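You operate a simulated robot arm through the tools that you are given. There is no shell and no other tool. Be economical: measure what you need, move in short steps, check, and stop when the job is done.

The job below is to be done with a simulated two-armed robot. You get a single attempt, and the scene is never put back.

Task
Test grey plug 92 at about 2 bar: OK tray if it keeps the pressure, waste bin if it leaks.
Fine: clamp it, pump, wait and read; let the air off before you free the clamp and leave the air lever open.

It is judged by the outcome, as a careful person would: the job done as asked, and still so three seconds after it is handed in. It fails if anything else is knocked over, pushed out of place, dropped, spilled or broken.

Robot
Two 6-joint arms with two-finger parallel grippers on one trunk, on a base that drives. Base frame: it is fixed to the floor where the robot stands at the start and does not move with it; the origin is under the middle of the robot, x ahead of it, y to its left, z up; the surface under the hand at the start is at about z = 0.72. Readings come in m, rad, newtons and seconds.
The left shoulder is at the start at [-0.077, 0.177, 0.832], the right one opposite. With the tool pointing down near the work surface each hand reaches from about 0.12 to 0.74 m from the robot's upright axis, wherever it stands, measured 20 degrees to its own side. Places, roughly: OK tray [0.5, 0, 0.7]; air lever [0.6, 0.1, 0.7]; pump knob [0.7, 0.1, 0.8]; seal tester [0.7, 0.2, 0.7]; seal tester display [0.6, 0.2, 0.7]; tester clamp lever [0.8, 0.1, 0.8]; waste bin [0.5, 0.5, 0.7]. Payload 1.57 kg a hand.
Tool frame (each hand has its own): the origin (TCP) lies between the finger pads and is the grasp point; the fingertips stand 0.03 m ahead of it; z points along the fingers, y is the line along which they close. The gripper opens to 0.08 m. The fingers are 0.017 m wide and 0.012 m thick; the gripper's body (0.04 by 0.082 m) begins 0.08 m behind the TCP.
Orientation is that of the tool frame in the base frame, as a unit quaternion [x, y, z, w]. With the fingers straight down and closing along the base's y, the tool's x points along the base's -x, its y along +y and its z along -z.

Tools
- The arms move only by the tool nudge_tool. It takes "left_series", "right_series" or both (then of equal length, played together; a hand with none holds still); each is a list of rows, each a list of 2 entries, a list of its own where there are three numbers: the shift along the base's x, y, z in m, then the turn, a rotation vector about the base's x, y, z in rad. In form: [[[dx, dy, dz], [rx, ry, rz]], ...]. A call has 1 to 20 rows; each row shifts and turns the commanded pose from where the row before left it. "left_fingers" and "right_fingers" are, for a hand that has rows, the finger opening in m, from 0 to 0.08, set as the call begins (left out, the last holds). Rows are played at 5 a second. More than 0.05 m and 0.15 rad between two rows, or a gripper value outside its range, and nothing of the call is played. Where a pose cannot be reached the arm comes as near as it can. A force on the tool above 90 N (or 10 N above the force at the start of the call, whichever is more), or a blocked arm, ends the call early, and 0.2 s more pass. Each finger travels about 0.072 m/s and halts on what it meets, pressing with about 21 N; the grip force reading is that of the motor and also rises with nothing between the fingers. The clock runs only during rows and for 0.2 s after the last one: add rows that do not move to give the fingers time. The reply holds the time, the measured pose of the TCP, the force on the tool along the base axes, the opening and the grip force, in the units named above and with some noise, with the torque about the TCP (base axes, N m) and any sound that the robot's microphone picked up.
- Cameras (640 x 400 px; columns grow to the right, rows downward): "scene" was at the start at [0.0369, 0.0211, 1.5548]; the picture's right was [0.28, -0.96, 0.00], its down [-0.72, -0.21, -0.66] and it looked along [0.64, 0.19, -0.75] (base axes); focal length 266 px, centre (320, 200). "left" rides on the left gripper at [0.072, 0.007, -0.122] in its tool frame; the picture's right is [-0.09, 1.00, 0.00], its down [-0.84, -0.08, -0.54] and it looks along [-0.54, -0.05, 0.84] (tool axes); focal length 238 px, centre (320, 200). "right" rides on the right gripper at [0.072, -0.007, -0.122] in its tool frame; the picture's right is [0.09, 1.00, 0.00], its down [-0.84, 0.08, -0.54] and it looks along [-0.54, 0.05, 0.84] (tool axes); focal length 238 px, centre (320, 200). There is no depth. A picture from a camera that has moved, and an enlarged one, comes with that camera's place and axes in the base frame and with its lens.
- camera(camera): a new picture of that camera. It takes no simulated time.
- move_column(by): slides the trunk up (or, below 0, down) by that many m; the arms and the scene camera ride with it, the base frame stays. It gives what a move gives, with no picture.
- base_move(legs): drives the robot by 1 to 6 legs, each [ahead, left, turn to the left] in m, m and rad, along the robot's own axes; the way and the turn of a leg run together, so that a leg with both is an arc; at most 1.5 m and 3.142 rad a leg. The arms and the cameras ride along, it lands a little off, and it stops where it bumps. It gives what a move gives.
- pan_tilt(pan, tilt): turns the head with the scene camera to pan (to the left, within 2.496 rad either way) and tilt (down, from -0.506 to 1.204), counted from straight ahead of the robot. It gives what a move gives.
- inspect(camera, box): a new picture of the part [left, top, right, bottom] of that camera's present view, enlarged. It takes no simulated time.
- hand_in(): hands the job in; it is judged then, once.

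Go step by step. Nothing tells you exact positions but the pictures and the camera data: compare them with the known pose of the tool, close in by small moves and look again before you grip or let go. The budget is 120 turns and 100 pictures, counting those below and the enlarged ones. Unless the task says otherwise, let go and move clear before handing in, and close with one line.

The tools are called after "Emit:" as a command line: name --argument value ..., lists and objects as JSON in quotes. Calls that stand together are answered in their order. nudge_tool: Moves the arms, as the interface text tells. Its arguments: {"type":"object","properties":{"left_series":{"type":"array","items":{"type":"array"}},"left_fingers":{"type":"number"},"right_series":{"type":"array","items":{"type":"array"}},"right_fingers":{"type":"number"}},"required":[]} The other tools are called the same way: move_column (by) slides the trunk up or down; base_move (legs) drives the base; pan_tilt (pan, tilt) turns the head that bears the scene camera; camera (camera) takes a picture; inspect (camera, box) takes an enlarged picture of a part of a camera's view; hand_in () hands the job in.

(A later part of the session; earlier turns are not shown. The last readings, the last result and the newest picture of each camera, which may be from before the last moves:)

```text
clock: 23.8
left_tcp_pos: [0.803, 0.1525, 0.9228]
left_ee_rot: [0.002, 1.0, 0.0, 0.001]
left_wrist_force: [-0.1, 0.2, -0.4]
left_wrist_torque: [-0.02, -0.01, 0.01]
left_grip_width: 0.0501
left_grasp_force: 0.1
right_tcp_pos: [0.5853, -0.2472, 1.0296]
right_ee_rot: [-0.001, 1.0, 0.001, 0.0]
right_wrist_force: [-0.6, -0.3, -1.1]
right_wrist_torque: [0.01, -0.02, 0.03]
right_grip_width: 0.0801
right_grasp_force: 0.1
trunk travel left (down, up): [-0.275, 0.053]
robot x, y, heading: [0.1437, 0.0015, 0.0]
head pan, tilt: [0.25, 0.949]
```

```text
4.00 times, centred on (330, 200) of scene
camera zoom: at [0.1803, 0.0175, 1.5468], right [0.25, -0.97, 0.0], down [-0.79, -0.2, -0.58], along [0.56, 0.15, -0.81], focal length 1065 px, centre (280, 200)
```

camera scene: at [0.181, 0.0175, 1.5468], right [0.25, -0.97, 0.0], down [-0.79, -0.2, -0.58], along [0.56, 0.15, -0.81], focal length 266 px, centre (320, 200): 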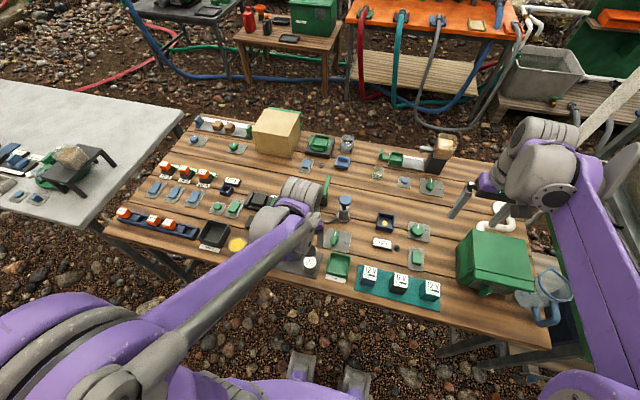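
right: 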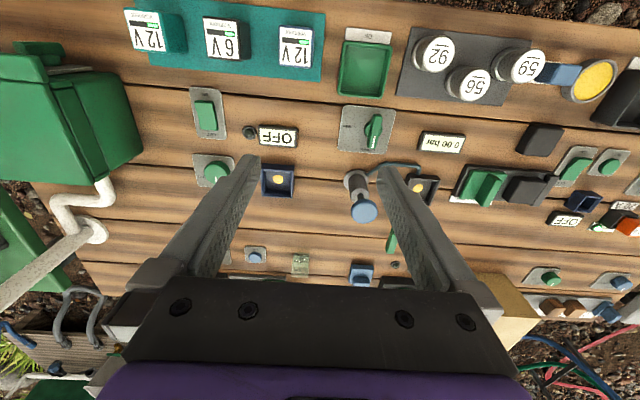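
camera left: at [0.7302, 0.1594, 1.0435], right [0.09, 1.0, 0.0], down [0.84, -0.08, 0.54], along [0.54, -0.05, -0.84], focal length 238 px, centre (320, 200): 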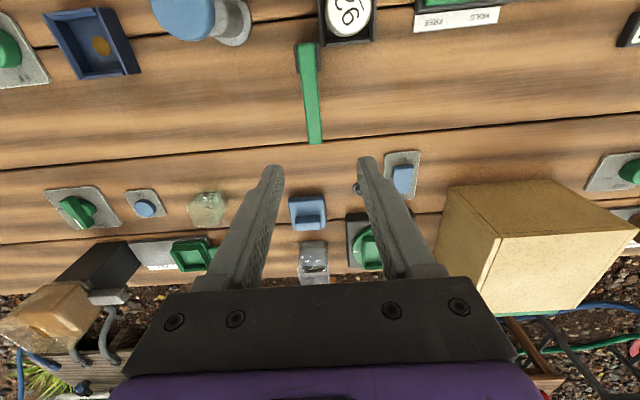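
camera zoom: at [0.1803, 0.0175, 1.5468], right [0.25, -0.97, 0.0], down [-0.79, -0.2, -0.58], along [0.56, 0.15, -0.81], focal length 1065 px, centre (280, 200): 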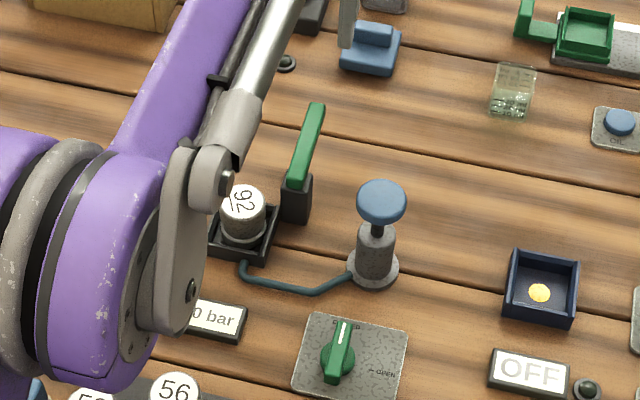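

The lever tip is at about (0.818, 0.146, 0.788). I lower the open fingers around it and check.

Emit:
nudge_tool --left_series '[[[0.004, -0.006, -0.04], [0, 0, 0]], [[0, 0, -0.04], [0, 0, 0]], [[0, 0, -0.03], [0, 0, 0]], [[0, 0, -0.025], [0, 0, 0]], [[0, 0.0, 0], [0, 0, 0]]]'

Emit:
camera --camera "left"

```text
clock: 25.0
left_tcp_pos: [0.8047, 0.1467, 0.7857]
left_ee_rot: [0.001, 1.0, 0.0, 0.0]
left_wrist_force: [0.1, -0.7, 0.0]
left_wrist_torque: [-0.01, 0.03, 0.01]
left_grip_width: 0.0499
left_grasp_force: 0.0
right_tcp_pos: [0.5852, -0.2456, 1.0305]
right_ee_rot: [-0.001, 1.0, 0.0, 0.0]
right_wrist_force: [0.1, 0.0, -0.7]
right_wrist_torque: [-0.03, 0.01, 0.01]
right_grip_width: 0.08
right_grasp_force: 0.0
trunk travel left (down, up): [-0.275, 0.053]
robot x, y, heading: [0.146, 0.0016, 0.004]
head pan, tilt: [0.25, 0.949]
```

```text
64 pictures are left
camera left: at [0.7339, 0.1522, 0.9083], right [0.09, 1.0, 0.0], down [0.84, -0.08, 0.54], along [0.54, -0.05, -0.84], focal length 238 px, centre (320, 200)
```

left: 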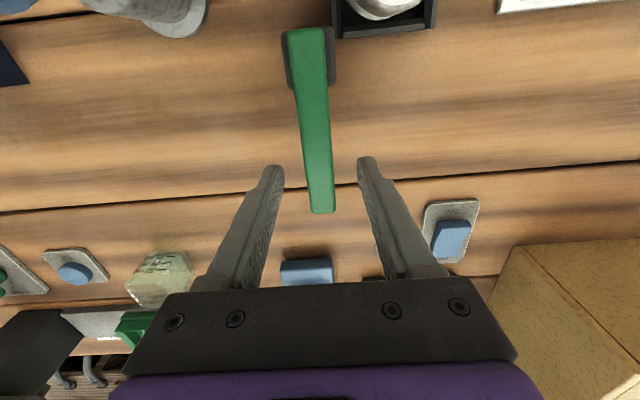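

The lever lies between the fingers. I grip it and lift a little along the arc to find how it swings.

Emit:
nudge_tool --left_series '[[[0, 0, 0], [0, 0, 0]], [[0, 0, 0], [0, 0, 0]], [[0, 0.0, 0], [0, 0, 0]]]' --left_fingers 0.005

Emit:
nudge_tool --left_series '[[[-0.001, 0, 0.006], [0, 0, 0]], [[-0.003, 0, 0.008], [0, 0, 0]], [[0, 0.0, 0], [0, 0, 0]]]'

Emit:
camera --camera "left"

```text
clock: 25.8
left_tcp_pos: [0.8056, 0.1472, 0.7856]
left_ee_rot: [0.001, 1.0, 0.0, 0.001]
left_wrist_force: [0.8, 3.9, -1.7]
left_wrist_torque: [0.1, -0.13, -0.1]
left_grip_width: 0.0158
left_grasp_force: 31.5
right_tcp_pos: [0.5862, -0.246, 1.03]
right_ee_rot: [-0.002, 1.0, 0.001, 0.0]
right_wrist_force: [0.8, -0.2, 0.4]
right_wrist_torque: [-0.02, 0.01, -0.03]
right_grip_width: 0.0799
right_grasp_force: 0.0
trunk travel left (down, up): [-0.275, 0.053]
robot x, y, heading: [0.1462, -0.0003, 0.003]
head pan, tilt: [0.25, 0.949]
```

```text
clock: 26.6
left_tcp_pos: [0.8031, 0.1472, 0.7985]
left_ee_rot: [0.0, 1.0, 0.0, -0.002]
left_wrist_force: [8.6, 7.1, -21.2]
left_wrist_torque: [0.15, -0.4, -0.13]
left_grip_width: 0.0157
left_grasp_force: 31.3
right_tcp_pos: [0.5876, -0.2458, 1.0293]
right_ee_rot: [-0.002, 1.0, -0.001, -0.001]
right_wrist_force: [1.0, -0.6, 0.0]
right_wrist_torque: [-0.03, -0.01, 0.02]
right_grip_width: 0.0801
right_grasp_force: 0.0
trunk travel left (down, up): [-0.275, 0.053]
robot x, y, heading: [0.1509, -0.0009, 0.001]
head pan, tilt: [0.25, 0.949]
```

```text
63 pictures are left
camera left: at [0.7327, 0.1528, 0.9203], right [0.09, 1.0, 0.0], down [0.84, -0.08, 0.54], along [0.54, -0.05, -0.84], focal length 238 px, centre (320, 200)
```

left: 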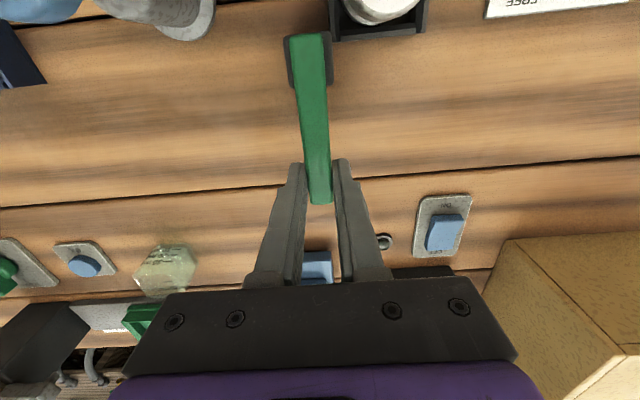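

Lifting only slid along the lever (it didn't budge), so it may swing about the vertical. I go back down and try a gentle sideways push.

Emit:
nudge_tool --left_series '[[[0.002, 0, -0.007], [0, 0, 0]], [[0.002, 0, -0.007], [0, 0, 0]], [[0, 0.006, 0], [0, 0, 0]], [[0, 0.006, 0], [0, 0, 0]], [[0, 0.0, 0], [0, 0, 0]]]'

Emit:
camera --camera "left"

```text
clock: 27.8
left_tcp_pos: [0.806, 0.1547, 0.7863]
left_ee_rot: [0.001, 1.0, -0.001, 0.001]
left_wrist_force: [1.0, -13.9, -1.5]
left_wrist_torque: [-0.04, 0.09, 0.83]
left_grip_width: 0.0179
left_grasp_force: 32.0
right_tcp_pos: [0.5866, -0.2483, 1.0311]
right_ee_rot: [0.0, 1.0, 0.001, 0.0]
right_wrist_force: [0.3, -0.4, -0.3]
right_wrist_torque: [0.03, 0.02, -0.01]
right_grip_width: 0.08
right_grasp_force: 0.0
trunk travel left (down, up): [-0.275, 0.053]
robot x, y, heading: [0.1445, 0.0012, -0.001]
head pan, tilt: [0.25, 0.949]
```

```text
62 pictures are left
camera left: at [0.7338, 0.1618, 0.9078], right [0.09, 1.0, 0.0], down [0.84, -0.08, 0.54], along [0.54, -0.05, -0.84], focal length 238 px, centre (320, 200)
```

left: 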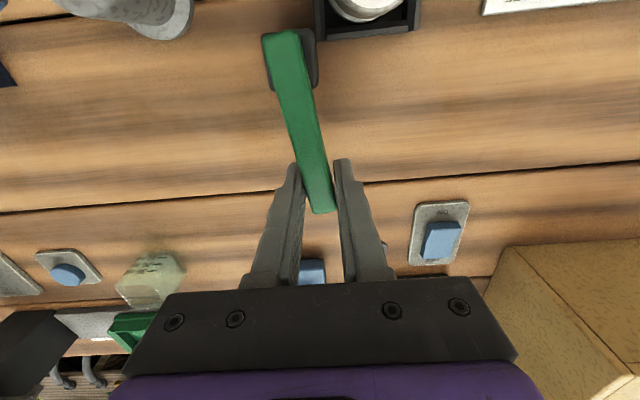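

The lever swings about the vertical axis. To keep clear of the plug I'll push it with closed fingers from its −y side; first release, rise and reposition.

Emit:
nudge_tool --left_series '[[[0, 0, 0], [0, 0, 0]], [[0, 0, 0], [0, 0, 0]], [[0, 0, 0.04], [0, 0, 0]], [[0, 0, 0.03], [0, 0, 0]], [[-0.002, -0.035, 0], [0, 0, 0]], [[0, 0, 0], [0, 0, 0]]]' --left_fingers 0.045

Emit:
nudge_tool --left_series '[[[0, 0, 0], [0, 0, 0]], [[0, 0, 0], [0, 0, 0]], [[0, 0, 0], [0, 0, 0]]]' --left_fingers 0.0

Emit:
camera --camera "left"

```text
clock: 29.2
left_tcp_pos: [0.8038, 0.1201, 0.8574]
left_ee_rot: [0.0, 1.0, 0.0, 0.0]
left_wrist_force: [0.9, -0.1, -0.5]
left_wrist_torque: [-0.01, 0.0, 0.02]
left_grip_width: 0.045
left_grasp_force: 0.1
right_tcp_pos: [0.5865, -0.2461, 1.0308]
right_ee_rot: [-0.001, 1.0, 0.0, -0.001]
right_wrist_force: [-0.1, -0.9, 0.1]
right_wrist_torque: [0.01, 0.0, 0.04]
right_grip_width: 0.08
right_grasp_force: 0.1
trunk travel left (down, up): [-0.275, 0.053]
robot x, y, heading: [0.1479, -0.0021, 0.005]
head pan, tilt: [0.25, 0.949]
```

```text
clock: 30.0
left_tcp_pos: [0.803, 0.1209, 0.8568]
left_ee_rot: [0.001, 1.0, 0.0, 0.0]
left_wrist_force: [-0.2, -0.3, -0.1]
left_wrist_torque: [0.01, 0.01, 0.01]
left_grip_width: 0.0001
left_grasp_force: 20.6
right_tcp_pos: [0.5864, -0.2482, 1.0297]
right_ee_rot: [-0.002, 1.0, 0.0, 0.0]
right_wrist_force: [-0.3, -0.5, 0.0]
right_wrist_torque: [0.01, 0.01, 0.01]
right_grip_width: 0.08
right_grasp_force: 0.0
trunk travel left (down, up): [-0.275, 0.053]
robot x, y, heading: [0.1495, 0.0031, 0.002]
head pan, tilt: [0.25, 0.949]
```

```text
61 pictures are left
camera left: at [0.7318, 0.1272, 0.979], right [0.09, 1.0, 0.0], down [0.84, -0.08, 0.54], along [0.54, -0.05, -0.84], focal length 238 px, centre (320, 200)
```

left: 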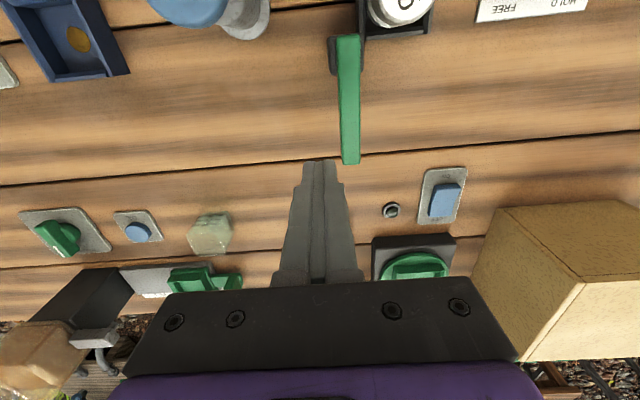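

The lever sprang back to 0°, so it is probably spring- or friction-loaded. I lower beside it and push in the +y direction in small arc steps.

Emit:
nudge_tool --left_series '[[[-0.005, 0, -0.03], [0, 0, 0]], [[0, 0, -0.032], [0, 0, 0]], [[0, 0.008, 0], [0, 0, 0.12]], [[0.001, 0.009, 0], [0, 0, 0.14]], [[0, 0.009, 0], [0, 0, 0.14]], [[-0.0014, 0.0087, 0], [0, 0, 0.14]], [[0, 0, 0], [0, 0, 0]]]'

Emit:
camera --camera "left"

Emit:
inspect --camera "scene" --box '[280, 150, 380, 250]'

```text
clock: 31.6
left_tcp_pos: [0.7983, 0.1568, 0.7928]
left_ee_rot: [-0.267, 0.964, -0.001, 0.0]
left_wrist_force: [0.6, -0.4, 0.9]
left_wrist_torque: [-0.01, -0.01, 0.0]
left_grip_width: 0.0001
left_grasp_force: 21.2
right_tcp_pos: [0.5863, -0.2471, 1.0299]
right_ee_rot: [-0.001, 1.0, 0.0, 0.0]
right_wrist_force: [-0.5, -0.1, -0.4]
right_wrist_torque: [0.01, 0.04, 0.02]
right_grip_width: 0.0799
right_grasp_force: 0.0
trunk travel left (down, up): [-0.275, 0.053]
robot x, y, heading: [0.1445, 0.0012, 0.003]
head pan, tilt: [0.25, 0.949]
```

```text
60 pictures are left
camera left: at [0.733, 0.125, 0.9154], right [-0.43, 0.9, 0.0], down [0.76, 0.36, 0.54], along [0.49, 0.24, -0.84], focal length 238 px, centre (320, 200)
```

left: 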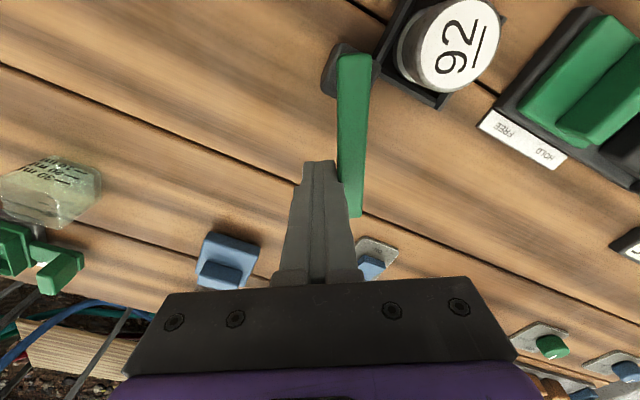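

```text
4.00 times, centred on (330, 200) of scene
camera zoom: at [0.1808, 0.0171, 1.5468], right [0.25, -0.97, 0.0], down [-0.79, -0.2, -0.58], along [0.56, 0.15, -0.81], focal length 1065 px, centre (280, 200)
```

zoom: 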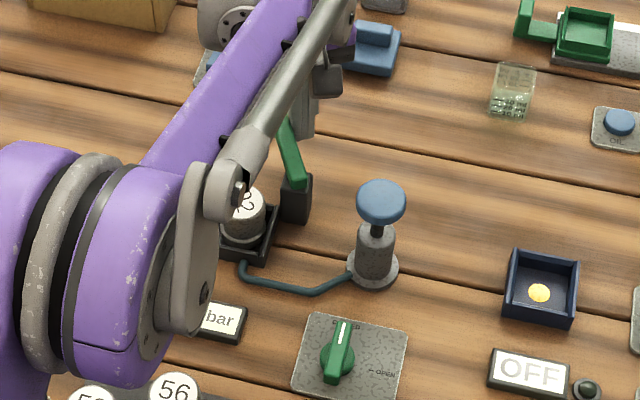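

The lever swings freely, now about 30°. I continue the arc toward 90° with force checks.

Emit:
nudge_tool --left_series '[[[-0.0025, 0.0085, 0.003], [0, 0, 0.14]], [[-0.0038, 0.008, 0.003], [0, 0, 0.14]], [[-0.0048, 0.0074, 0.002], [0, 0, 0.14]], [[-0.0058, 0.0066, 0], [0, 0, 0.14]], [[-0.0067, 0.0058, 0], [0, 0, 0.14]], [[0, 0, 0], [0, 0, 0]]]'

Emit:
camera --camera "left"

```text
clock: 33.0
left_tcp_pos: [0.7752, 0.1924, 0.8024]
left_ee_rot: [-0.581, 0.814, 0.0, 0.0]
left_wrist_force: [1.0, 0.1, 0.1]
left_wrist_torque: [0.05, -0.02, 0.01]
left_grip_width: 0.0002
left_grasp_force: 21.1
right_tcp_pos: [0.5866, -0.2469, 1.0302]
right_ee_rot: [-0.001, 1.0, 0.0, 0.0]
right_wrist_force: [-0.5, -0.3, 0.4]
right_wrist_torque: [0.02, -0.02, -0.01]
right_grip_width: 0.0801
right_grasp_force: 0.1
trunk travel left (down, up): [-0.275, 0.053]
robot x, y, heading: [0.151, 0.001, -0.0]
head pan, tilt: [0.25, 0.949]
```

```text
58 pictures are left
camera left: at [0.7454, 0.1271, 0.9241], right [-0.91, 0.41, 0.0], down [0.34, 0.77, 0.54], along [0.22, 0.49, -0.84], focal length 238 px, centre (320, 200)
```

left: 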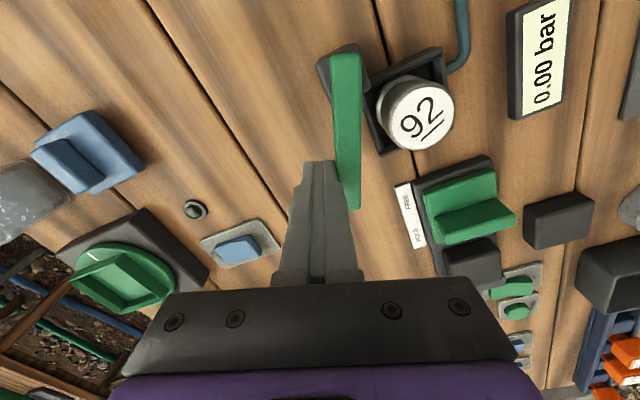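

Emit:
nudge_tool --left_series '[[[-0.0073, 0.0048, 0.002], [0, 0, 0.14]], [[-0.0081, 0.0037, 0.002], [0, 0, 0.14]], [[-0.0084, 0.0026, 0], [0, 0, 0.14]], [[0, 0, 0], [0, 0, 0]]]'

Emit:
camera --camera "left"

Emit:
inspect --camera "scene" --box '[280, 150, 380, 250]'

```text
clock: 34.0
left_tcp_pos: [0.7509, 0.2055, 0.8065]
left_ee_rot: [0.738, -0.674, 0.0, 0.0]
left_wrist_force: [1.0, 0.6, 0.2]
left_wrist_torque: [-0.01, 0.0, -0.01]
left_grip_width: 0.0001
left_grasp_force: 20.8
right_tcp_pos: [0.586, -0.2468, 1.0303]
right_ee_rot: [-0.001, 1.0, 0.0, 0.0]
right_wrist_force: [-0.3, -0.6, 0.0]
right_wrist_torque: [0.01, 0.02, 0.0]
right_grip_width: 0.0798
right_grasp_force: 0.1
trunk travel left (down, up): [-0.275, 0.053]
robot x, y, heading: [0.1466, 0.0024, 0.005]
head pan, tilt: [0.25, 0.949]
```

```text
57 pictures are left
camera left: at [0.7508, 0.1322, 0.9288], right [-1.0, 0.0, 0.0], down [0.0, 0.84, 0.54], along [0.0, 0.54, -0.84], focal length 238 px, centre (320, 200)
```

left: 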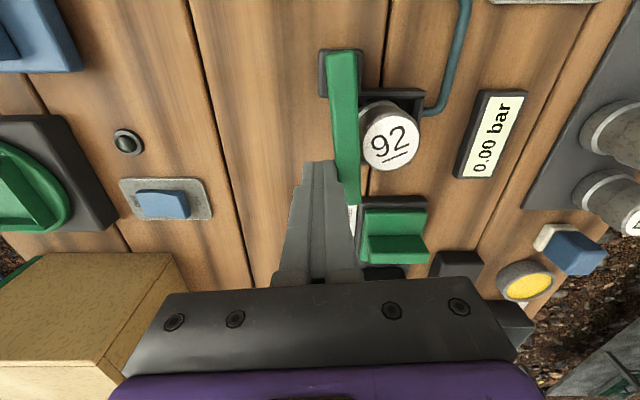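

```text
4.00 times, centred on (330, 200) of scene
camera zoom: at [0.1808, 0.0172, 1.5468], right [0.25, -0.97, 0.0], down [-0.79, -0.2, -0.58], along [0.56, 0.15, -0.81], focal length 1065 px, centre (280, 200)
```

zoom: 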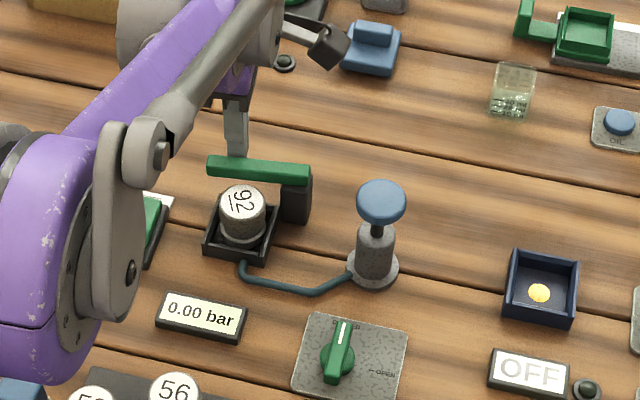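

Lever is at ~90° and still free; it sits above the plug top, so it must swing over the plug. I continue in small steps, with the fingertips slightly higher.

Emit:
nudge_tool --left_series '[[[-0.0087, 0.0014, 0.001], [0, 0, 0.14]], [[-0.0089, 0.0001, 0.001], [0, 0, 0.14]], [[-0.0088, -0.0011, 0], [0, 0, 0.14]], [[0, 0, 0], [0, 0, 0]]]'

Emit:
camera --camera "left"

Emit:
inspect --camera "scene" --box '[280, 150, 380, 250]'

```text
clock: 35.0
left_tcp_pos: [0.7257, 0.2039, 0.8087]
left_ee_rot: [0.863, -0.506, 0.0, 0.0]
left_wrist_force: [-0.5, -1.2, -0.2]
left_wrist_torque: [-0.03, 0.0, 0.0]
left_grip_width: 0.0
left_grasp_force: 20.9
right_tcp_pos: [0.5865, -0.2463, 1.0304]
right_ee_rot: [-0.001, 1.0, 0.0, -0.001]
right_wrist_force: [0.1, 0.6, 0.5]
right_wrist_torque: [0.01, 0.0, -0.01]
right_grip_width: 0.0801
right_grasp_force: 0.1
trunk travel left (down, up): [-0.275, 0.053]
robot x, y, heading: [0.1482, -0.0007, 0.004]
head pan, tilt: [0.25, 0.949]
```

```text
55 pictures are left
camera left: at [0.7536, 0.138, 0.9304], right [-0.91, -0.4, 0.0], down [-0.34, 0.77, 0.54], along [-0.22, 0.5, -0.84], focal length 238 px, centre (320, 200)
```

left: 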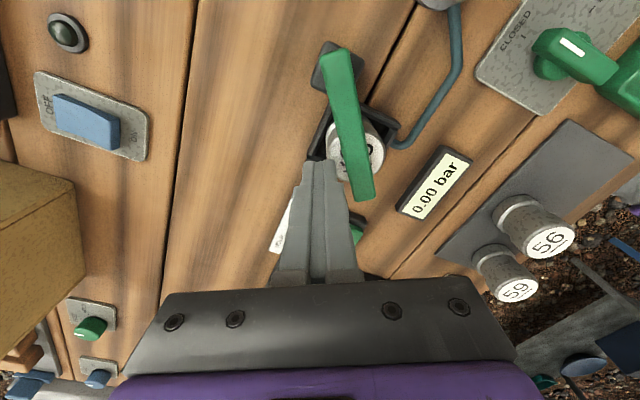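

```text
4.00 times, centred on (330, 200) of scene
camera zoom: at [0.1809, 0.0173, 1.5468], right [0.25, -0.97, 0.0], down [-0.79, -0.2, -0.58], along [0.56, 0.15, -0.81], focal length 1065 px, centre (280, 200)
```

zoom: 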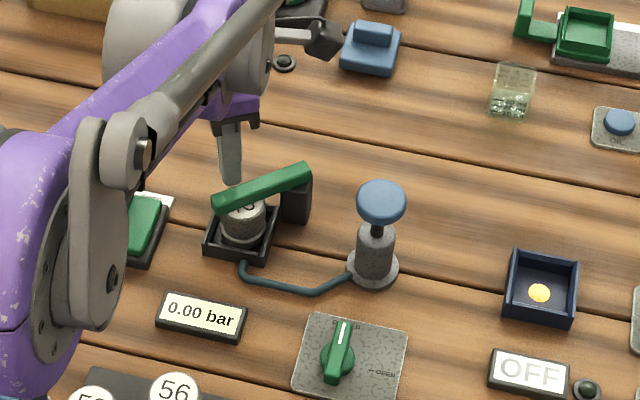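

The lever now lies across the plug at about 125–130°. I push one more small step to feel for the end stop.

Emit:
nudge_tool --left_series '[[[-0.0085, -0.0023, 0.0], [0, 0, 0.14]], [[-0.003, -0.001, 0.0], [0, 0, 0.0]], [[0, 0, 0], [0, 0, 0]]]'

Emit:
camera --camera "left"

```text
clock: 35.8
left_tcp_pos: [0.7158, 0.2024, 0.8065]
left_ee_rot: [0.895, -0.445, 0.0, -0.002]
left_wrist_force: [21.8, 7.7, 3.8]
left_wrist_torque: [0.07, -0.38, 0.21]
left_grip_width: 0.0001
left_grasp_force: 21.2
right_tcp_pos: [0.5885, -0.2463, 1.0302]
right_ee_rot: [-0.001, 1.0, -0.001, -0.001]
right_wrist_force: [0.0, 0.4, -0.6]
right_wrist_torque: [-0.01, 0.0, -0.01]
right_grip_width: 0.0799
right_grasp_force: 0.2
trunk travel left (down, up): [-0.275, 0.053]
robot x, y, heading: [0.1493, -0.0009, 0.001]
head pan, tilt: [0.25, 0.949]
```

```text
53 pictures are left
camera left: at [0.7532, 0.1404, 0.9303], right [-0.85, -0.53, 0.0], down [-0.45, 0.71, 0.54], along [-0.29, 0.46, -0.84], focal length 238 px, centre (320, 200)
```

left: 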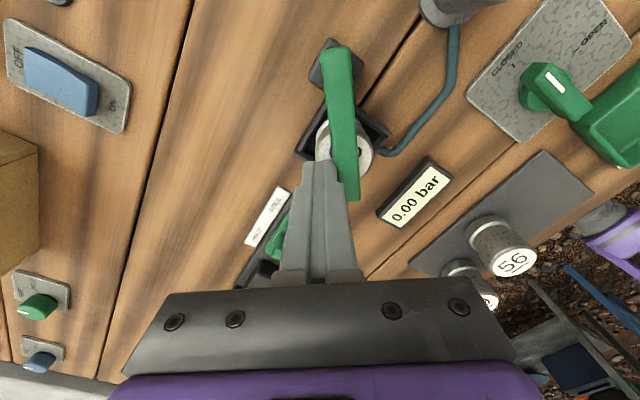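

End stop felt: clamped. I back off, rise and unwind the wrist toward the pump knob.

Emit:
nudge_tool --left_series '[[[0.01, 0.004, 0.0], [0, 0, 0]], [[0.01, 0.004, 0.02], [0, 0, 0]], [[0, 0, 0.05], [0, 0, 0]], [[0, 0, 0.04], [0, 0, -0.15]], [[0, 0, 0], [0, 0, -0.15]], [[0, 0, 0], [0, 0, -0.15]], [[0, -0.02, 0], [0, 0, -0.15]], [[0, -0.02, 0], [0, 0, -0.15]], [[0, -0.02, 0], [0, 0, -0.15]], [[0, -0.02, 0], [0, 0, -0.15]], [[0, -0.02, 0], [0, 0, -0.15]], [[-0.01, -0.02, 0], [0, 0, -0.15]], [[-0.01, -0.01, 0], [0, 0, -0.15]], [[0, 0, 0], [0, 0, -0.15]], [[0, 0, 0], [0, 0, -0.15]], [[0, 0, 0], [0, 0, -0.15]], [[0, 0, 0], [0, 0, -0.15]], [[0, 0, 0], [0, 0, -0.11]], [[0, 0, 0], [0, 0, 0]]]'

Emit:
camera --camera "left"

Emit:
inspect --camera "scene" --box '[280, 150, 380, 250]'

```text
clock: 39.8
left_tcp_pos: [0.7142, 0.0796, 0.9174]
left_ee_rot: [-0.004, 1.0, 0.0, 0.0]
left_wrist_force: [-0.4, 0.0, 0.2]
left_wrist_torque: [-0.02, -0.04, -0.02]
left_grip_width: 0.0
left_grasp_force: 20.6
right_tcp_pos: [0.5864, -0.2474, 1.0307]
right_ee_rot: [-0.001, 1.0, 0.0, 0.001]
right_wrist_force: [0.0, 0.5, 0.6]
right_wrist_torque: [0.0, 0.01, 0.0]
right_grip_width: 0.08
right_grasp_force: 0.0
trunk travel left (down, up): [-0.275, 0.053]
robot x, y, heading: [0.1469, 0.0006, 0.005]
head pan, tilt: [0.25, 0.949]
```

```text
52 pictures are left
camera left: at [0.6415, 0.085, 1.0399], right [0.08, 1.0, 0.0], down [0.84, -0.07, 0.54], along [0.54, -0.05, -0.84], focal length 238 px, centre (320, 200)
```

left: 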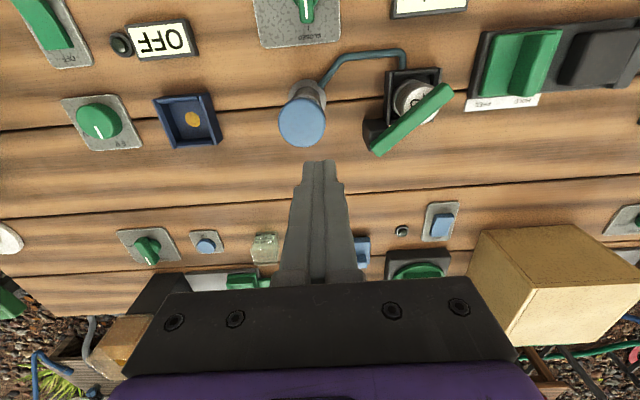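

```text
4.00 times, centred on (330, 200) of scene
camera zoom: at [0.1807, 0.0172, 1.5468], right [0.25, -0.97, 0.0], down [-0.79, -0.2, -0.58], along [0.56, 0.15, -0.81], focal length 1065 px, centre (280, 200)
```

zoom: 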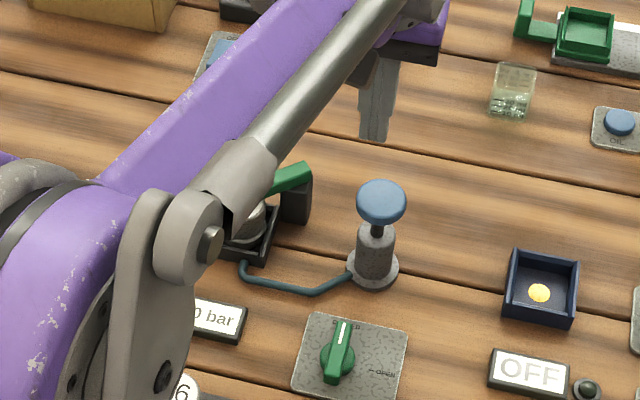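

Clamp is closed over the plug. The pump knob top is near (0.691, 0.066, 0.834). I'll pump with the right hand so the display stays visible: left hand withdraws first.

Emit:
nudge_tool --left_series '[[[-0.01, 0.04, 0.01], [0, 0, 0]], [[-0.02, 0.04, 0], [0, 0, 0]], [[-0.02, 0.04, 0], [0, 0, 0]], [[-0.03, 0.035, 0], [0, 0, 0]], [[-0.03, 0.035, 0], [0, 0, 0]], [[-0.03, 0.035, 0], [0, 0, 0]], [[-0.03, 0.035, 0], [0, 0, 0]], [[-0.03, 0.035, 0], [0, 0, 0]], [[-0.0, 0.035, 0], [0, 0, 0]]]'

Emit:
nudge_tool --right_series '[[[0.015, 0.04, -0.015], [0, 0, 0]], [[0.015, 0.04, -0.015], [0, 0, 0]], [[0.015, 0.04, -0.015], [0, 0, 0]], [[0.015, 0.04, -0.015], [0, 0, 0]], [[0.015, 0.04, -0.015], [0, 0, 0]], [[0.015, 0.04, -0.015], [0, 0, 0]], [[0.015, 0.04, -0.01], [0, 0, 0]], [[0, 0.033, -0.01], [0, 0, 0]], [[0, 0, 0], [0, 0, 0]], [[0, 0, 0], [0, 0, 0]]]' --right_fingers 0.0

Emit:
camera --camera "right"

Emit:
camera --camera "scene"

```text
clock: 41.8
left_tcp_pos: [0.5124, 0.4153, 0.927]
left_ee_rot: [-0.004, 1.0, 0.001, 0.0]
left_wrist_force: [0.4, 0.2, -1.0]
left_wrist_torque: [-0.01, 0.0, -0.02]
left_grip_width: 0.0002
left_grasp_force: 20.8
right_tcp_pos: [0.5872, -0.2456, 1.0297]
right_ee_rot: [-0.001, 1.0, 0.0, -0.001]
right_wrist_force: [0.3, 0.8, 0.2]
right_wrist_torque: [-0.01, 0.03, 0.0]
right_grip_width: 0.0799
right_grasp_force: 0.0
trunk travel left (down, up): [-0.275, 0.053]
robot x, y, heading: [0.147, -0.0018, 0.004]
head pan, tilt: [0.25, 0.949]
```

```text
clock: 44.0
left_tcp_pos: [0.5124, 0.4142, 0.9274]
left_ee_rot: [-0.005, 1.0, 0.0, -0.001]
left_wrist_force: [0.1, -0.2, -0.5]
left_wrist_torque: [-0.04, -0.02, 0.0]
left_grip_width: 0.0001
left_grasp_force: 21.2
right_tcp_pos: [0.6904, 0.0666, 0.9203]
right_ee_rot: [-0.001, 1.0, 0.0, 0.0]
right_wrist_force: [0.2, 0.1, 0.3]
right_wrist_torque: [0.04, -0.04, -0.01]
right_grip_width: 0.0
right_grasp_force: 20.9
trunk travel left (down, up): [-0.275, 0.053]
robot x, y, heading: [0.1468, 0.0002, 0.002]
head pan, tilt: [0.25, 0.949]
```

```text
50 pictures are left
camera right: at [0.6164, 0.0612, 1.0432], right [-0.09, 1.0, 0.0], down [0.84, 0.08, 0.54], along [0.54, 0.05, -0.84], focal length 238 px, centre (320, 200)
```

right: 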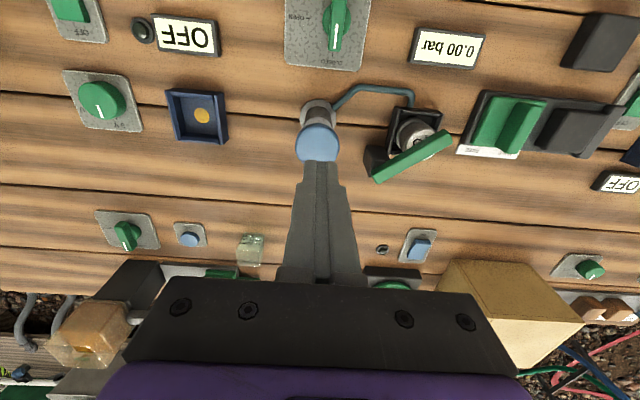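

```text
49 pictures are left
camera scene: at [0.1807, 0.0175, 1.5468], right [0.25, -0.97, 0.0], down [-0.79, -0.2, -0.58], along [0.56, 0.15, -0.81], focal length 266 px, centre (320, 200)
```

scene: 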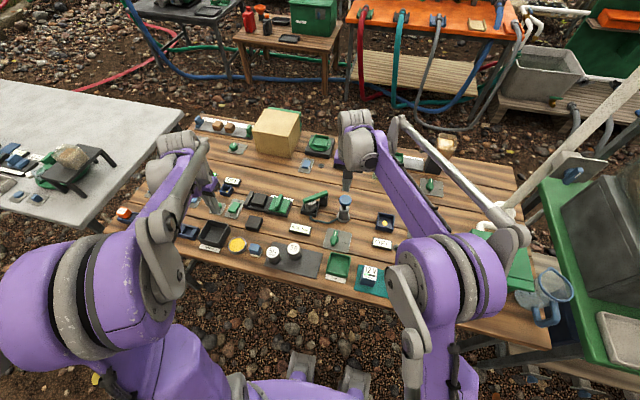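

Good alignment with the knob, and the right camera also sees the display. I lower until contact and press one stroke.

Emit:
nudge_tool --right_series '[[[-0.001, 0, -0.03], [0, 0, 0]], [[0, 0, -0.02], [0, 0, 0]], [[0, 0, -0.005], [0, 0, 0]], [[0, 0, -0.005], [0, 0, 0]], [[0, 0, 0], [0, 0, 0]]]'

Emit:
inspect --camera "right" --box '[220, 0, 540, 200]'

```text
clock: 45.2
left_tcp_pos: [0.5121, 0.4134, 0.9274]
left_ee_rot: [-0.005, 1.0, 0.0, 0.0]
left_wrist_force: [0.3, 0.4, 0.1]
left_wrist_torque: [-0.02, 0.02, -0.01]
left_grip_width: 0.0
left_grasp_force: 21.0
right_tcp_pos: [0.6885, 0.0665, 0.8607]
right_ee_rot: [-0.002, 1.0, 0.001, 0.0]
right_wrist_force: [0.2, -0.1, 0.9]
right_wrist_torque: [0.01, 0.01, 0.03]
right_grip_width: 0.0
right_grasp_force: 20.7
trunk travel left (down, up): [-0.275, 0.053]
robot x, y, heading: [0.1487, -0.0023, 0.002]
head pan, tilt: [0.25, 0.949]
```

```text
2.00 times, centred on (380, 100) of right
camera zoom: at [0.6156, 0.06, 0.9827], right [-0.09, 1.0, 0.0], down [0.84, 0.08, 0.54], along [0.54, 0.05, -0.84], focal length 477 px, centre (200, 400)
```

zoom: 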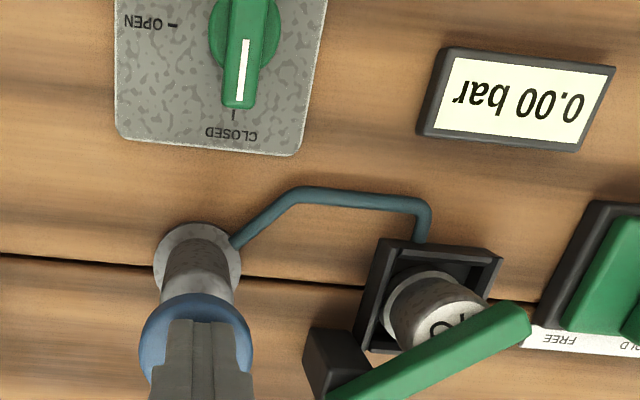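

Emit:
nudge_tool --right_series '[[[0.001, 0, -0.007], [0, 0, 0]], [[0, 0, -0.007], [0, 0, 0]], [[0, 0, -0.007], [0, 0, 0]], [[0, 0, -0.007], [0, 0, 0]], [[0, 0, 0], [0, 0, 0]]]'

Emit:
inspect --camera "right" --box '[220, 0, 540, 200]'

```text
clock: 46.4
left_tcp_pos: [0.5129, 0.4131, 0.9278]
left_ee_rot: [-0.005, 1.0, 0.001, 0.001]
left_wrist_force: [-0.9, 0.0, 0.0]
left_wrist_torque: [0.01, 0.04, 0.05]
left_grip_width: 0.0
left_grasp_force: 20.8
right_tcp_pos: [0.6905, 0.0651, 0.8339]
right_ee_rot: [0.0, 1.0, 0.0, 0.001]
right_wrist_force: [-1.1, 0.3, 14.3]
right_wrist_torque: [-0.03, 0.06, 0.05]
right_grip_width: 0.0
right_grasp_force: 21.6
trunk travel left (down, up): [-0.275, 0.053]
robot x, y, heading: [0.1504, 0.0009, 0.003]
head pan, tilt: [0.25, 0.949]
heard: click
```

```text
2.00 times, centred on (380, 100) of right
camera zoom: at [0.6166, 0.0601, 0.9561], right [-0.09, 1.0, 0.0], down [0.84, 0.08, 0.54], along [0.54, 0.05, -0.84], focal length 477 px, centre (200, 400)
```

zoom: 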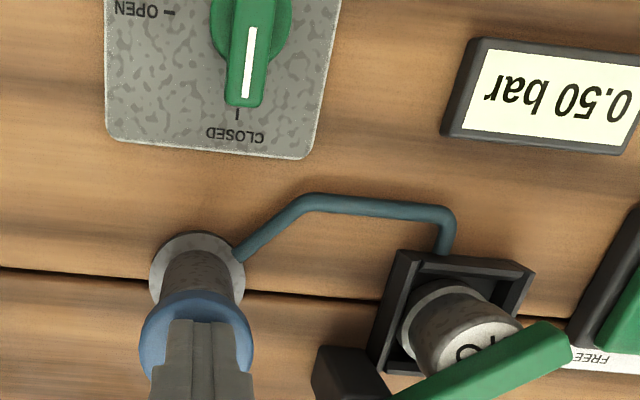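

One click gave 0.50 bar. I'll do a second full stroke.

Emit:
nudge_tool --right_series '[[[0, 0, 0.014], [0, 0, 0]], [[0, 0, 0.014], [0, 0, 0]], [[0, 0, 0], [0, 0, 0]], [[0, 0, -0.007], [0, 0, 0]], [[0, 0, -0.007], [0, 0, 0]], [[0, 0, -0.007], [0, 0, 0]], [[0, 0, -0.007], [0, 0, 0]], [[0, 0, 0], [0, 0, 0]]]'

Emit:
inspect --camera "right" --box '[380, 0, 540, 100]'

```text
clock: 48.2
left_tcp_pos: [0.5114, 0.414, 0.9286]
left_ee_rot: [-0.005, 1.0, -0.001, 0.0]
left_wrist_force: [0.6, 0.0, -0.1]
left_wrist_torque: [0.0, -0.01, -0.01]
left_grip_width: 0.0
left_grasp_force: 21.3
right_tcp_pos: [0.6908, 0.0659, 0.8322]
right_ee_rot: [-0.002, 1.0, 0.001, 0.001]
right_wrist_force: [6.4, 2.9, 17.9]
right_wrist_torque: [0.08, -0.17, -0.04]
right_grip_width: 0.0002
right_grasp_force: 21.0
trunk travel left (down, up): [-0.275, 0.053]
robot x, y, heading: [0.1491, 0.0, 0.004]
head pan, tilt: [0.25, 0.949]
heard: click
```

```text
4.00 times, centred on (460, 50) of right
camera zoom: at [0.6169, 0.06, 0.9559], right [-0.09, 1.0, 0.0], down [0.84, 0.08, 0.54], along [0.54, 0.05, -0.84], focal length 953 px, centre (-240, 800)
```

zoom: 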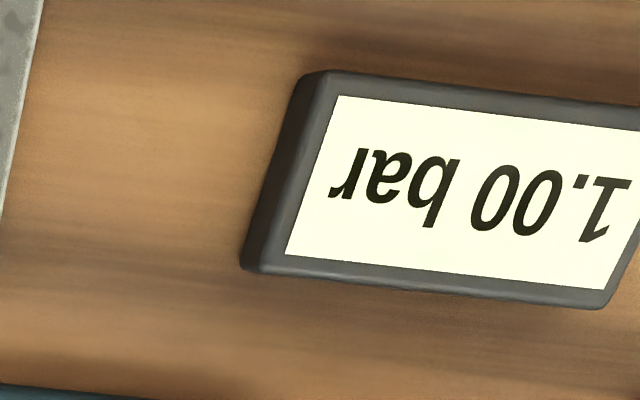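

1.00 bar after two strokes. Two more strokes should reach about 2 bar.

Emit:
nudge_tool --right_series '[[[0, 0, 0.014], [0, 0, 0]], [[0, 0, 0.014], [0, 0, 0]], [[0, 0, 0], [0, 0, 0]], [[0, 0, -0.007], [0, 0, 0]], [[0, 0, -0.007], [0, 0, 0]], [[0, 0, -0.007], [0, 0, 0]], [[0, 0, -0.007], [0, 0, 0]], [[0, 0, 0], [0, 0, 0]]]'

Emit:
nudge_tool --right_series '[[[0, 0, 0.014], [0, 0, 0]], [[0, 0, 0.014], [0, 0, 0]], [[0, 0, 0], [0, 0, 0]], [[0, 0, -0.007], [0, 0, 0]], [[0, 0, -0.007], [0, 0, 0]], [[0, 0, -0.007], [0, 0, 0]], [[0, 0, -0.007], [0, 0, 0]], [[0, 0, 0], [0, 0, 0]]]'

Emit:
inspect --camera "right" --box '[380, 0, 540, 100]'

```text
clock: 50.0
left_tcp_pos: [0.5117, 0.4135, 0.9279]
left_ee_rot: [-0.006, 1.0, 0.0, 0.0]
left_wrist_force: [-0.4, 0.0, 0.2]
left_wrist_torque: [-0.01, -0.06, 0.0]
left_grip_width: 0.0
left_grasp_force: 20.9
right_tcp_pos: [0.6911, 0.0646, 0.8335]
right_ee_rot: [-0.001, 1.0, -0.001, 0.001]
right_wrist_force: [1.4, -2.2, 11.8]
right_wrist_torque: [-0.06, 0.0, 0.02]
right_grip_width: 0.0
right_grasp_force: 20.9
trunk travel left (down, up): [-0.275, 0.053]
robot x, y, heading: [0.1482, 0.004, 0.002]
head pan, tilt: [0.25, 0.949]
heard: click
```

```text
clock: 51.8
left_tcp_pos: [0.5119, 0.4128, 0.928]
left_ee_rot: [-0.005, 1.0, 0.0, 0.0]
left_wrist_force: [-0.3, 0.5, -1.1]
left_wrist_torque: [-0.01, 0.02, 0.01]
left_grip_width: 0.0002
left_grasp_force: 20.9
right_tcp_pos: [0.6912, 0.0669, 0.8335]
right_ee_rot: [-0.001, 1.0, -0.001, 0.001]
right_wrist_force: [6.9, 0.7, 21.9]
right_wrist_torque: [0.07, -0.2, -0.02]
right_grip_width: 0.0
right_grasp_force: 21.0
trunk travel left (down, up): [-0.275, 0.053]
robot x, y, heading: [0.1507, 0.0014, -0.005]
head pan, tilt: [0.25, 0.949]
heard: click
```

```text
4.00 times, centred on (460, 50) of right
camera zoom: at [0.6176, 0.0598, 0.9558], right [-0.09, 1.0, 0.0], down [0.84, 0.08, 0.54], along [0.54, 0.05, -0.84], focal length 953 px, centre (-240, 800)
```

zoom: 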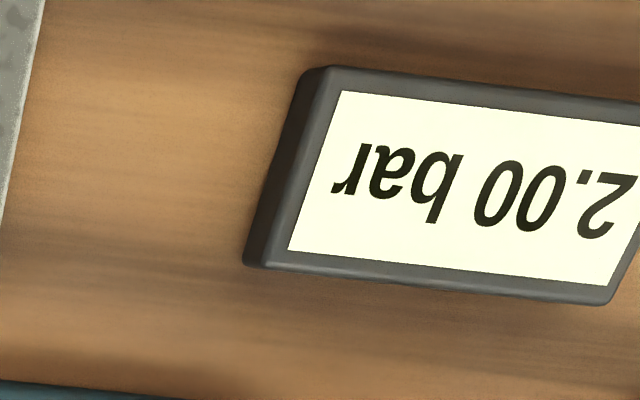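

2.00 bar reached. I lift off the knob and wait a few seconds, then read.

Emit:
nudge_tool --right_series '[[[0, 0, 0.02], [0, 0, 0]], [[0, 0, 0.03], [0, 0, 0]], [[0, 0, 0.02], [0, 0, 0]], [[0, 0, 0], [0, 0, 0]], [[0, 0, 0], [0, 0, 0]], [[0, 0, 0], [0, 0, 0]], [[0, 0, 0], [0, 0, 0]], [[0, 0, 0], [0, 0, 0]], [[0, 0, 0], [0, 0, 0]], [[0, 0, 0], [0, 0, 0]]]'

Emit:
inspect --camera "right" --box '[280, 0, 600, 200]'

Emit:
nudge_tool --right_series '[[[0, 0, 0], [0, 0, 0]], [[0, 0, 0], [0, 0, 0]], [[0, 0, 0], [0, 0, 0]], [[0, 0, 0], [0, 0, 0]], [[0, 0, 0], [0, 0, 0]], [[0, 0, 0], [0, 0, 0]], [[0, 0, 0], [0, 0, 0]], [[0, 0, 0], [0, 0, 0]], [[0, 0, 0], [0, 0, 0]], [[0, 0, 0], [0, 0, 0]], [[0, 0, 0], [0, 0, 0]], [[0, 0, 0], [0, 0, 0]], [[0, 0, 0], [0, 0, 0]], [[0, 0, 0], [0, 0, 0]], [[0, 0, 0], [0, 0, 0]], [[0, 0, 0], [0, 0, 0]], [[0, 0, 0], [0, 0, 0]], [[0, 0, 0], [0, 0, 0]], [[0, 0, 0], [0, 0, 0]], [[0, 0, 0], [0, 0, 0]]]'

Emit:
inspect --camera "right" --box '[280, 0, 600, 200]'

```text
clock: 54.0
left_tcp_pos: [0.5133, 0.4132, 0.9272]
left_ee_rot: [-0.005, 1.0, 0.0, 0.0]
left_wrist_force: [-0.1, 1.2, 0.4]
left_wrist_torque: [0.01, -0.02, 0.01]
left_grip_width: 0.0
left_grasp_force: 21.2
right_tcp_pos: [0.6895, 0.0647, 0.9039]
right_ee_rot: [-0.001, 1.0, 0.0, 0.0]
right_wrist_force: [-0.6, -1.0, -0.6]
right_wrist_torque: [0.01, -0.03, -0.01]
right_grip_width: 0.0
right_grasp_force: 21.7
trunk travel left (down, up): [-0.275, 0.053]
robot x, y, heading: [0.1486, -0.0001, 0.003]
head pan, tilt: [0.25, 0.949]
```

```text
2.00 times, centred on (440, 100) of right
camera zoom: at [0.6165, 0.0596, 1.0261], right [-0.09, 1.0, 0.0], down [0.84, 0.08, 0.54], along [0.54, 0.05, -0.84], focal length 477 px, centre (80, 400)
```

zoom: 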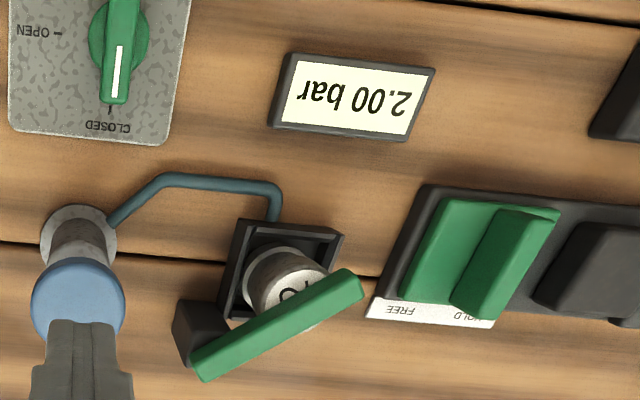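

```text
clock: 58.2
left_tcp_pos: [0.5124, 0.4129, 0.9267]
left_ee_rot: [-0.005, 1.0, -0.001, -0.001]
left_wrist_force: [-0.4, 0.3, -0.2]
left_wrist_torque: [-0.01, -0.02, -0.02]
left_grip_width: 0.0
left_grasp_force: 21.2
right_tcp_pos: [0.6903, 0.0657, 0.9031]
right_ee_rot: [-0.002, 1.0, 0.0, 0.0]
right_wrist_force: [-0.4, -0.7, 0.3]
right_wrist_torque: [-0.01, -0.01, 0.01]
right_grip_width: 0.0
right_grasp_force: 20.4
trunk travel left (down, up): [-0.275, 0.053]
robot x, y, heading: [0.1473, 0.002, 0.004]
head pan, tilt: [0.25, 0.949]
```

```text
2.00 times, centred on (440, 100) of right
camera zoom: at [0.6165, 0.0596, 1.0261], right [-0.09, 1.0, 0.0], down [0.84, 0.08, 0.54], along [0.54, 0.05, -0.84], focal length 477 px, centre (80, 400)
```

zoom: 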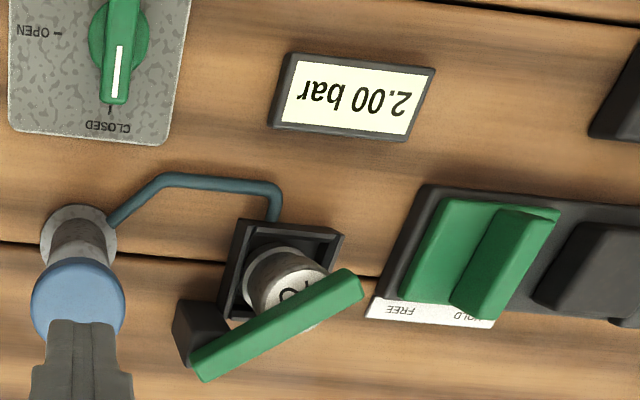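

Steady at 2.00 bar after 6 s. While waiting longer, I move the right hand above the air lever (not touching yet).

Emit:
nudge_tool --right_series '[[[-0.03, 0.003, 0], [0, 0, 0]], [[-0.03, 0.003, 0], [0, 0, 0]], [[-0.03, 0.003, 0], [0, 0, 0]], [[-0.01, 0.002, 0], [0, 0, 0]], [[0, 0, -0.02], [0, 0, 0]], [[0, 0, 0], [0, 0, 0]], [[0, 0, 0], [0, 0, 0]], [[0, 0, 0], [0, 0, 0]], [[0, 0, 0], [0, 0, 0]], [[0, 0, 0], [0, 0, 0]], [[0, 0, 0], [0, 0, 0]], [[0, 0, 0], [0, 0, 0]], [[0, 0, 0], [0, 0, 0]], [[0, 0, 0], [0, 0, 0]], [[0, 0, 0], [0, 0, 0]], [[0, 0, 0], [0, 0, 0]], [[0, 0, 0], [0, 0, 0]], [[0, 0, 0], [0, 0, 0]], [[0, 0, 0], [0, 0, 0]], [[0, 0, 0], [0, 0, 0]]]' --right_fingers 0.05

Emit:
camera --camera "right"

Emit:
inspect --camera "scene" --box '[280, 180, 380, 280]'

```text
clock: 62.4
left_tcp_pos: [0.5117, 0.4145, 0.9259]
left_ee_rot: [-0.005, 1.0, 0.0, 0.0]
left_wrist_force: [-0.5, 0.1, -0.3]
left_wrist_torque: [0.02, 0.01, 0.04]
left_grip_width: 0.0
left_grasp_force: 21.0
right_tcp_pos: [0.5907, 0.0774, 0.8841]
right_ee_rot: [-0.001, 1.0, 0.0, 0.0]
right_wrist_force: [-0.4, -0.5, -0.6]
right_wrist_torque: [0.0, -0.01, -0.01]
right_grip_width: 0.0499
right_grasp_force: 0.0
trunk travel left (down, up): [-0.275, 0.053]
robot x, y, heading: [0.1465, -0.0035, -0.0]
head pan, tilt: [0.25, 0.949]
```

```text
42 pictures are left
camera right: at [0.5175, 0.0714, 1.0067], right [-0.09, 1.0, 0.0], down [0.84, 0.08, 0.54], along [0.54, 0.05, -0.84], focal length 238 px, centre (320, 200)
```

right: 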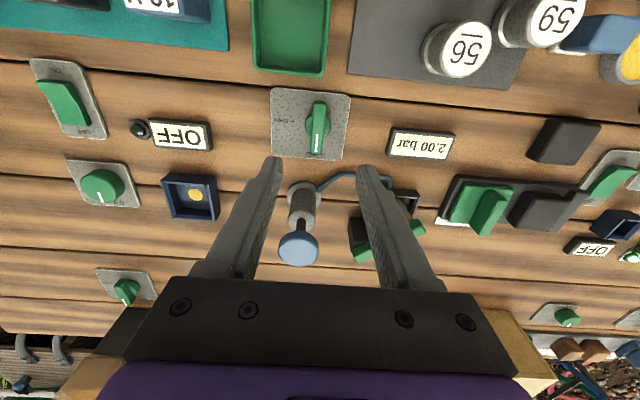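

```text
4.00 times, centred on (330, 230) of scene
camera zoom: at [0.1807, 0.0172, 1.5468], right [0.25, -0.97, 0.0], down [-0.79, -0.2, -0.58], along [0.56, 0.15, -0.81], focal length 1065 px, centre (280, 80)
```

zoom: 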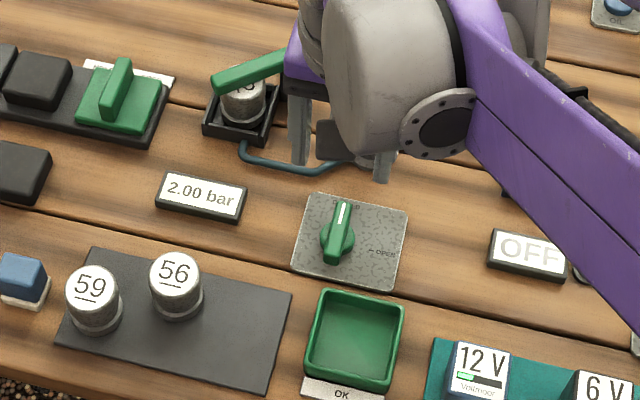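

Still 2.00 bar after more than 10 s: plug 92 holds, so it goes to the OK tray. Now I lower over the air lever (centre about 0.592, 0.077).

Emit:
nudge_tool --right_series '[[[0.001, 0, -0.04], [0, 0, 0]], [[0, 0, -0.04], [0, 0, 0]], [[0, 0, -0.02], [0, 0, 0]], [[0, 0, -0.014], [0, 0, 0]], [[0, 0, 0], [0, 0, 0]]]'

Emit:
camera --camera "right"

```text
clock: 63.6
left_tcp_pos: [0.5114, 0.4127, 0.926]
left_ee_rot: [-0.005, 1.0, 0.0, 0.0]
left_wrist_force: [-0.9, -0.3, 0.7]
left_wrist_torque: [0.0, 0.0, 0.01]
left_grip_width: 0.0001
left_grasp_force: 21.1
right_tcp_pos: [0.5925, 0.0766, 0.7689]
right_ee_rot: [-0.001, 1.0, 0.0, 0.0]
right_wrist_force: [-0.1, -0.1, 0.3]
right_wrist_torque: [0.0, 0.02, 0.0]
right_grip_width: 0.0499
right_grasp_force: 0.0
trunk travel left (down, up): [-0.275, 0.053]
robot x, y, heading: [0.1444, 0.0032, 0.0]
head pan, tilt: [0.25, 0.949]
```

```text
40 pictures are left
camera right: at [0.519, 0.071, 0.8908], right [-0.09, 1.0, 0.0], down [0.84, 0.08, 0.54], along [0.54, 0.05, -0.84], focal length 238 px, centre (320, 200)
```

right: 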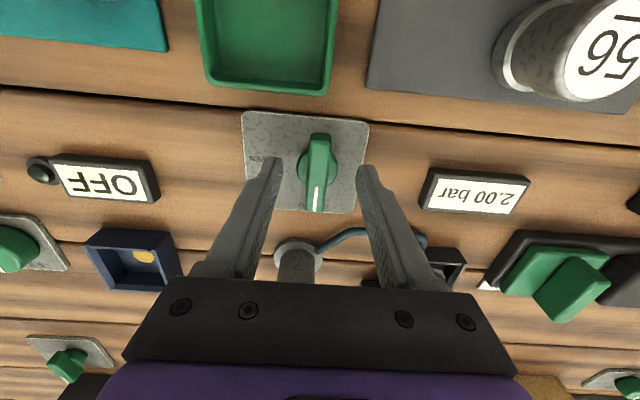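

Emit:
nudge_tool --right_series '[[[-0.001, -0.001, -0.005], [0, 0, 0]], [[0, 0, 0], [0, 0, 0]], [[0, 0, 0], [0, 0, 0]], [[0, 0, 0], [0, 0, 0]]]' --right_fingers 0.005

Emit:
camera --camera "right"

```text
clock: 64.6
left_tcp_pos: [0.512, 0.4139, 0.9275]
left_ee_rot: [-0.005, 1.0, 0.0, 0.0]
left_wrist_force: [-0.6, -0.1, 0.1]
left_wrist_torque: [0.0, -0.04, 0.01]
left_grip_width: 0.0
left_grasp_force: 20.7
right_tcp_pos: [0.5904, 0.0754, 0.7632]
right_ee_rot: [0.0, 1.0, 0.001, 0.0]
right_wrist_force: [7.5, -4.6, 20.4]
right_wrist_torque: [-0.17, -0.02, 0.02]
right_grip_width: 0.0295
right_grasp_force: 39.4
trunk travel left (down, up): [-0.275, 0.053]
robot x, y, heading: [0.1472, 0.0001, 0.001]
head pan, tilt: [0.25, 0.949]
```

```text
39 pictures are left
camera right: at [0.5177, 0.0694, 0.8868], right [-0.09, 1.0, 0.0], down [0.84, 0.08, 0.54], along [0.54, 0.05, -0.84], focal length 238 px, centre (320, 200)
```

right: 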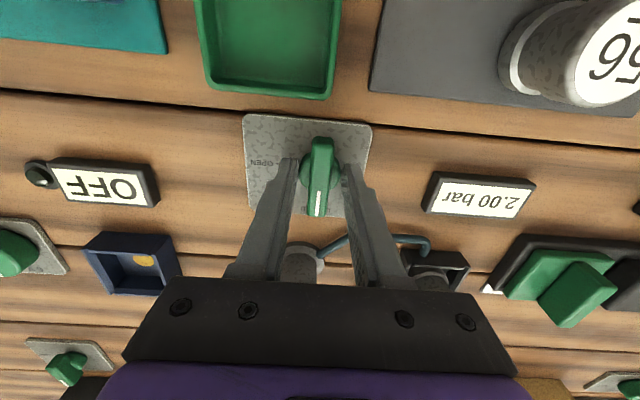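

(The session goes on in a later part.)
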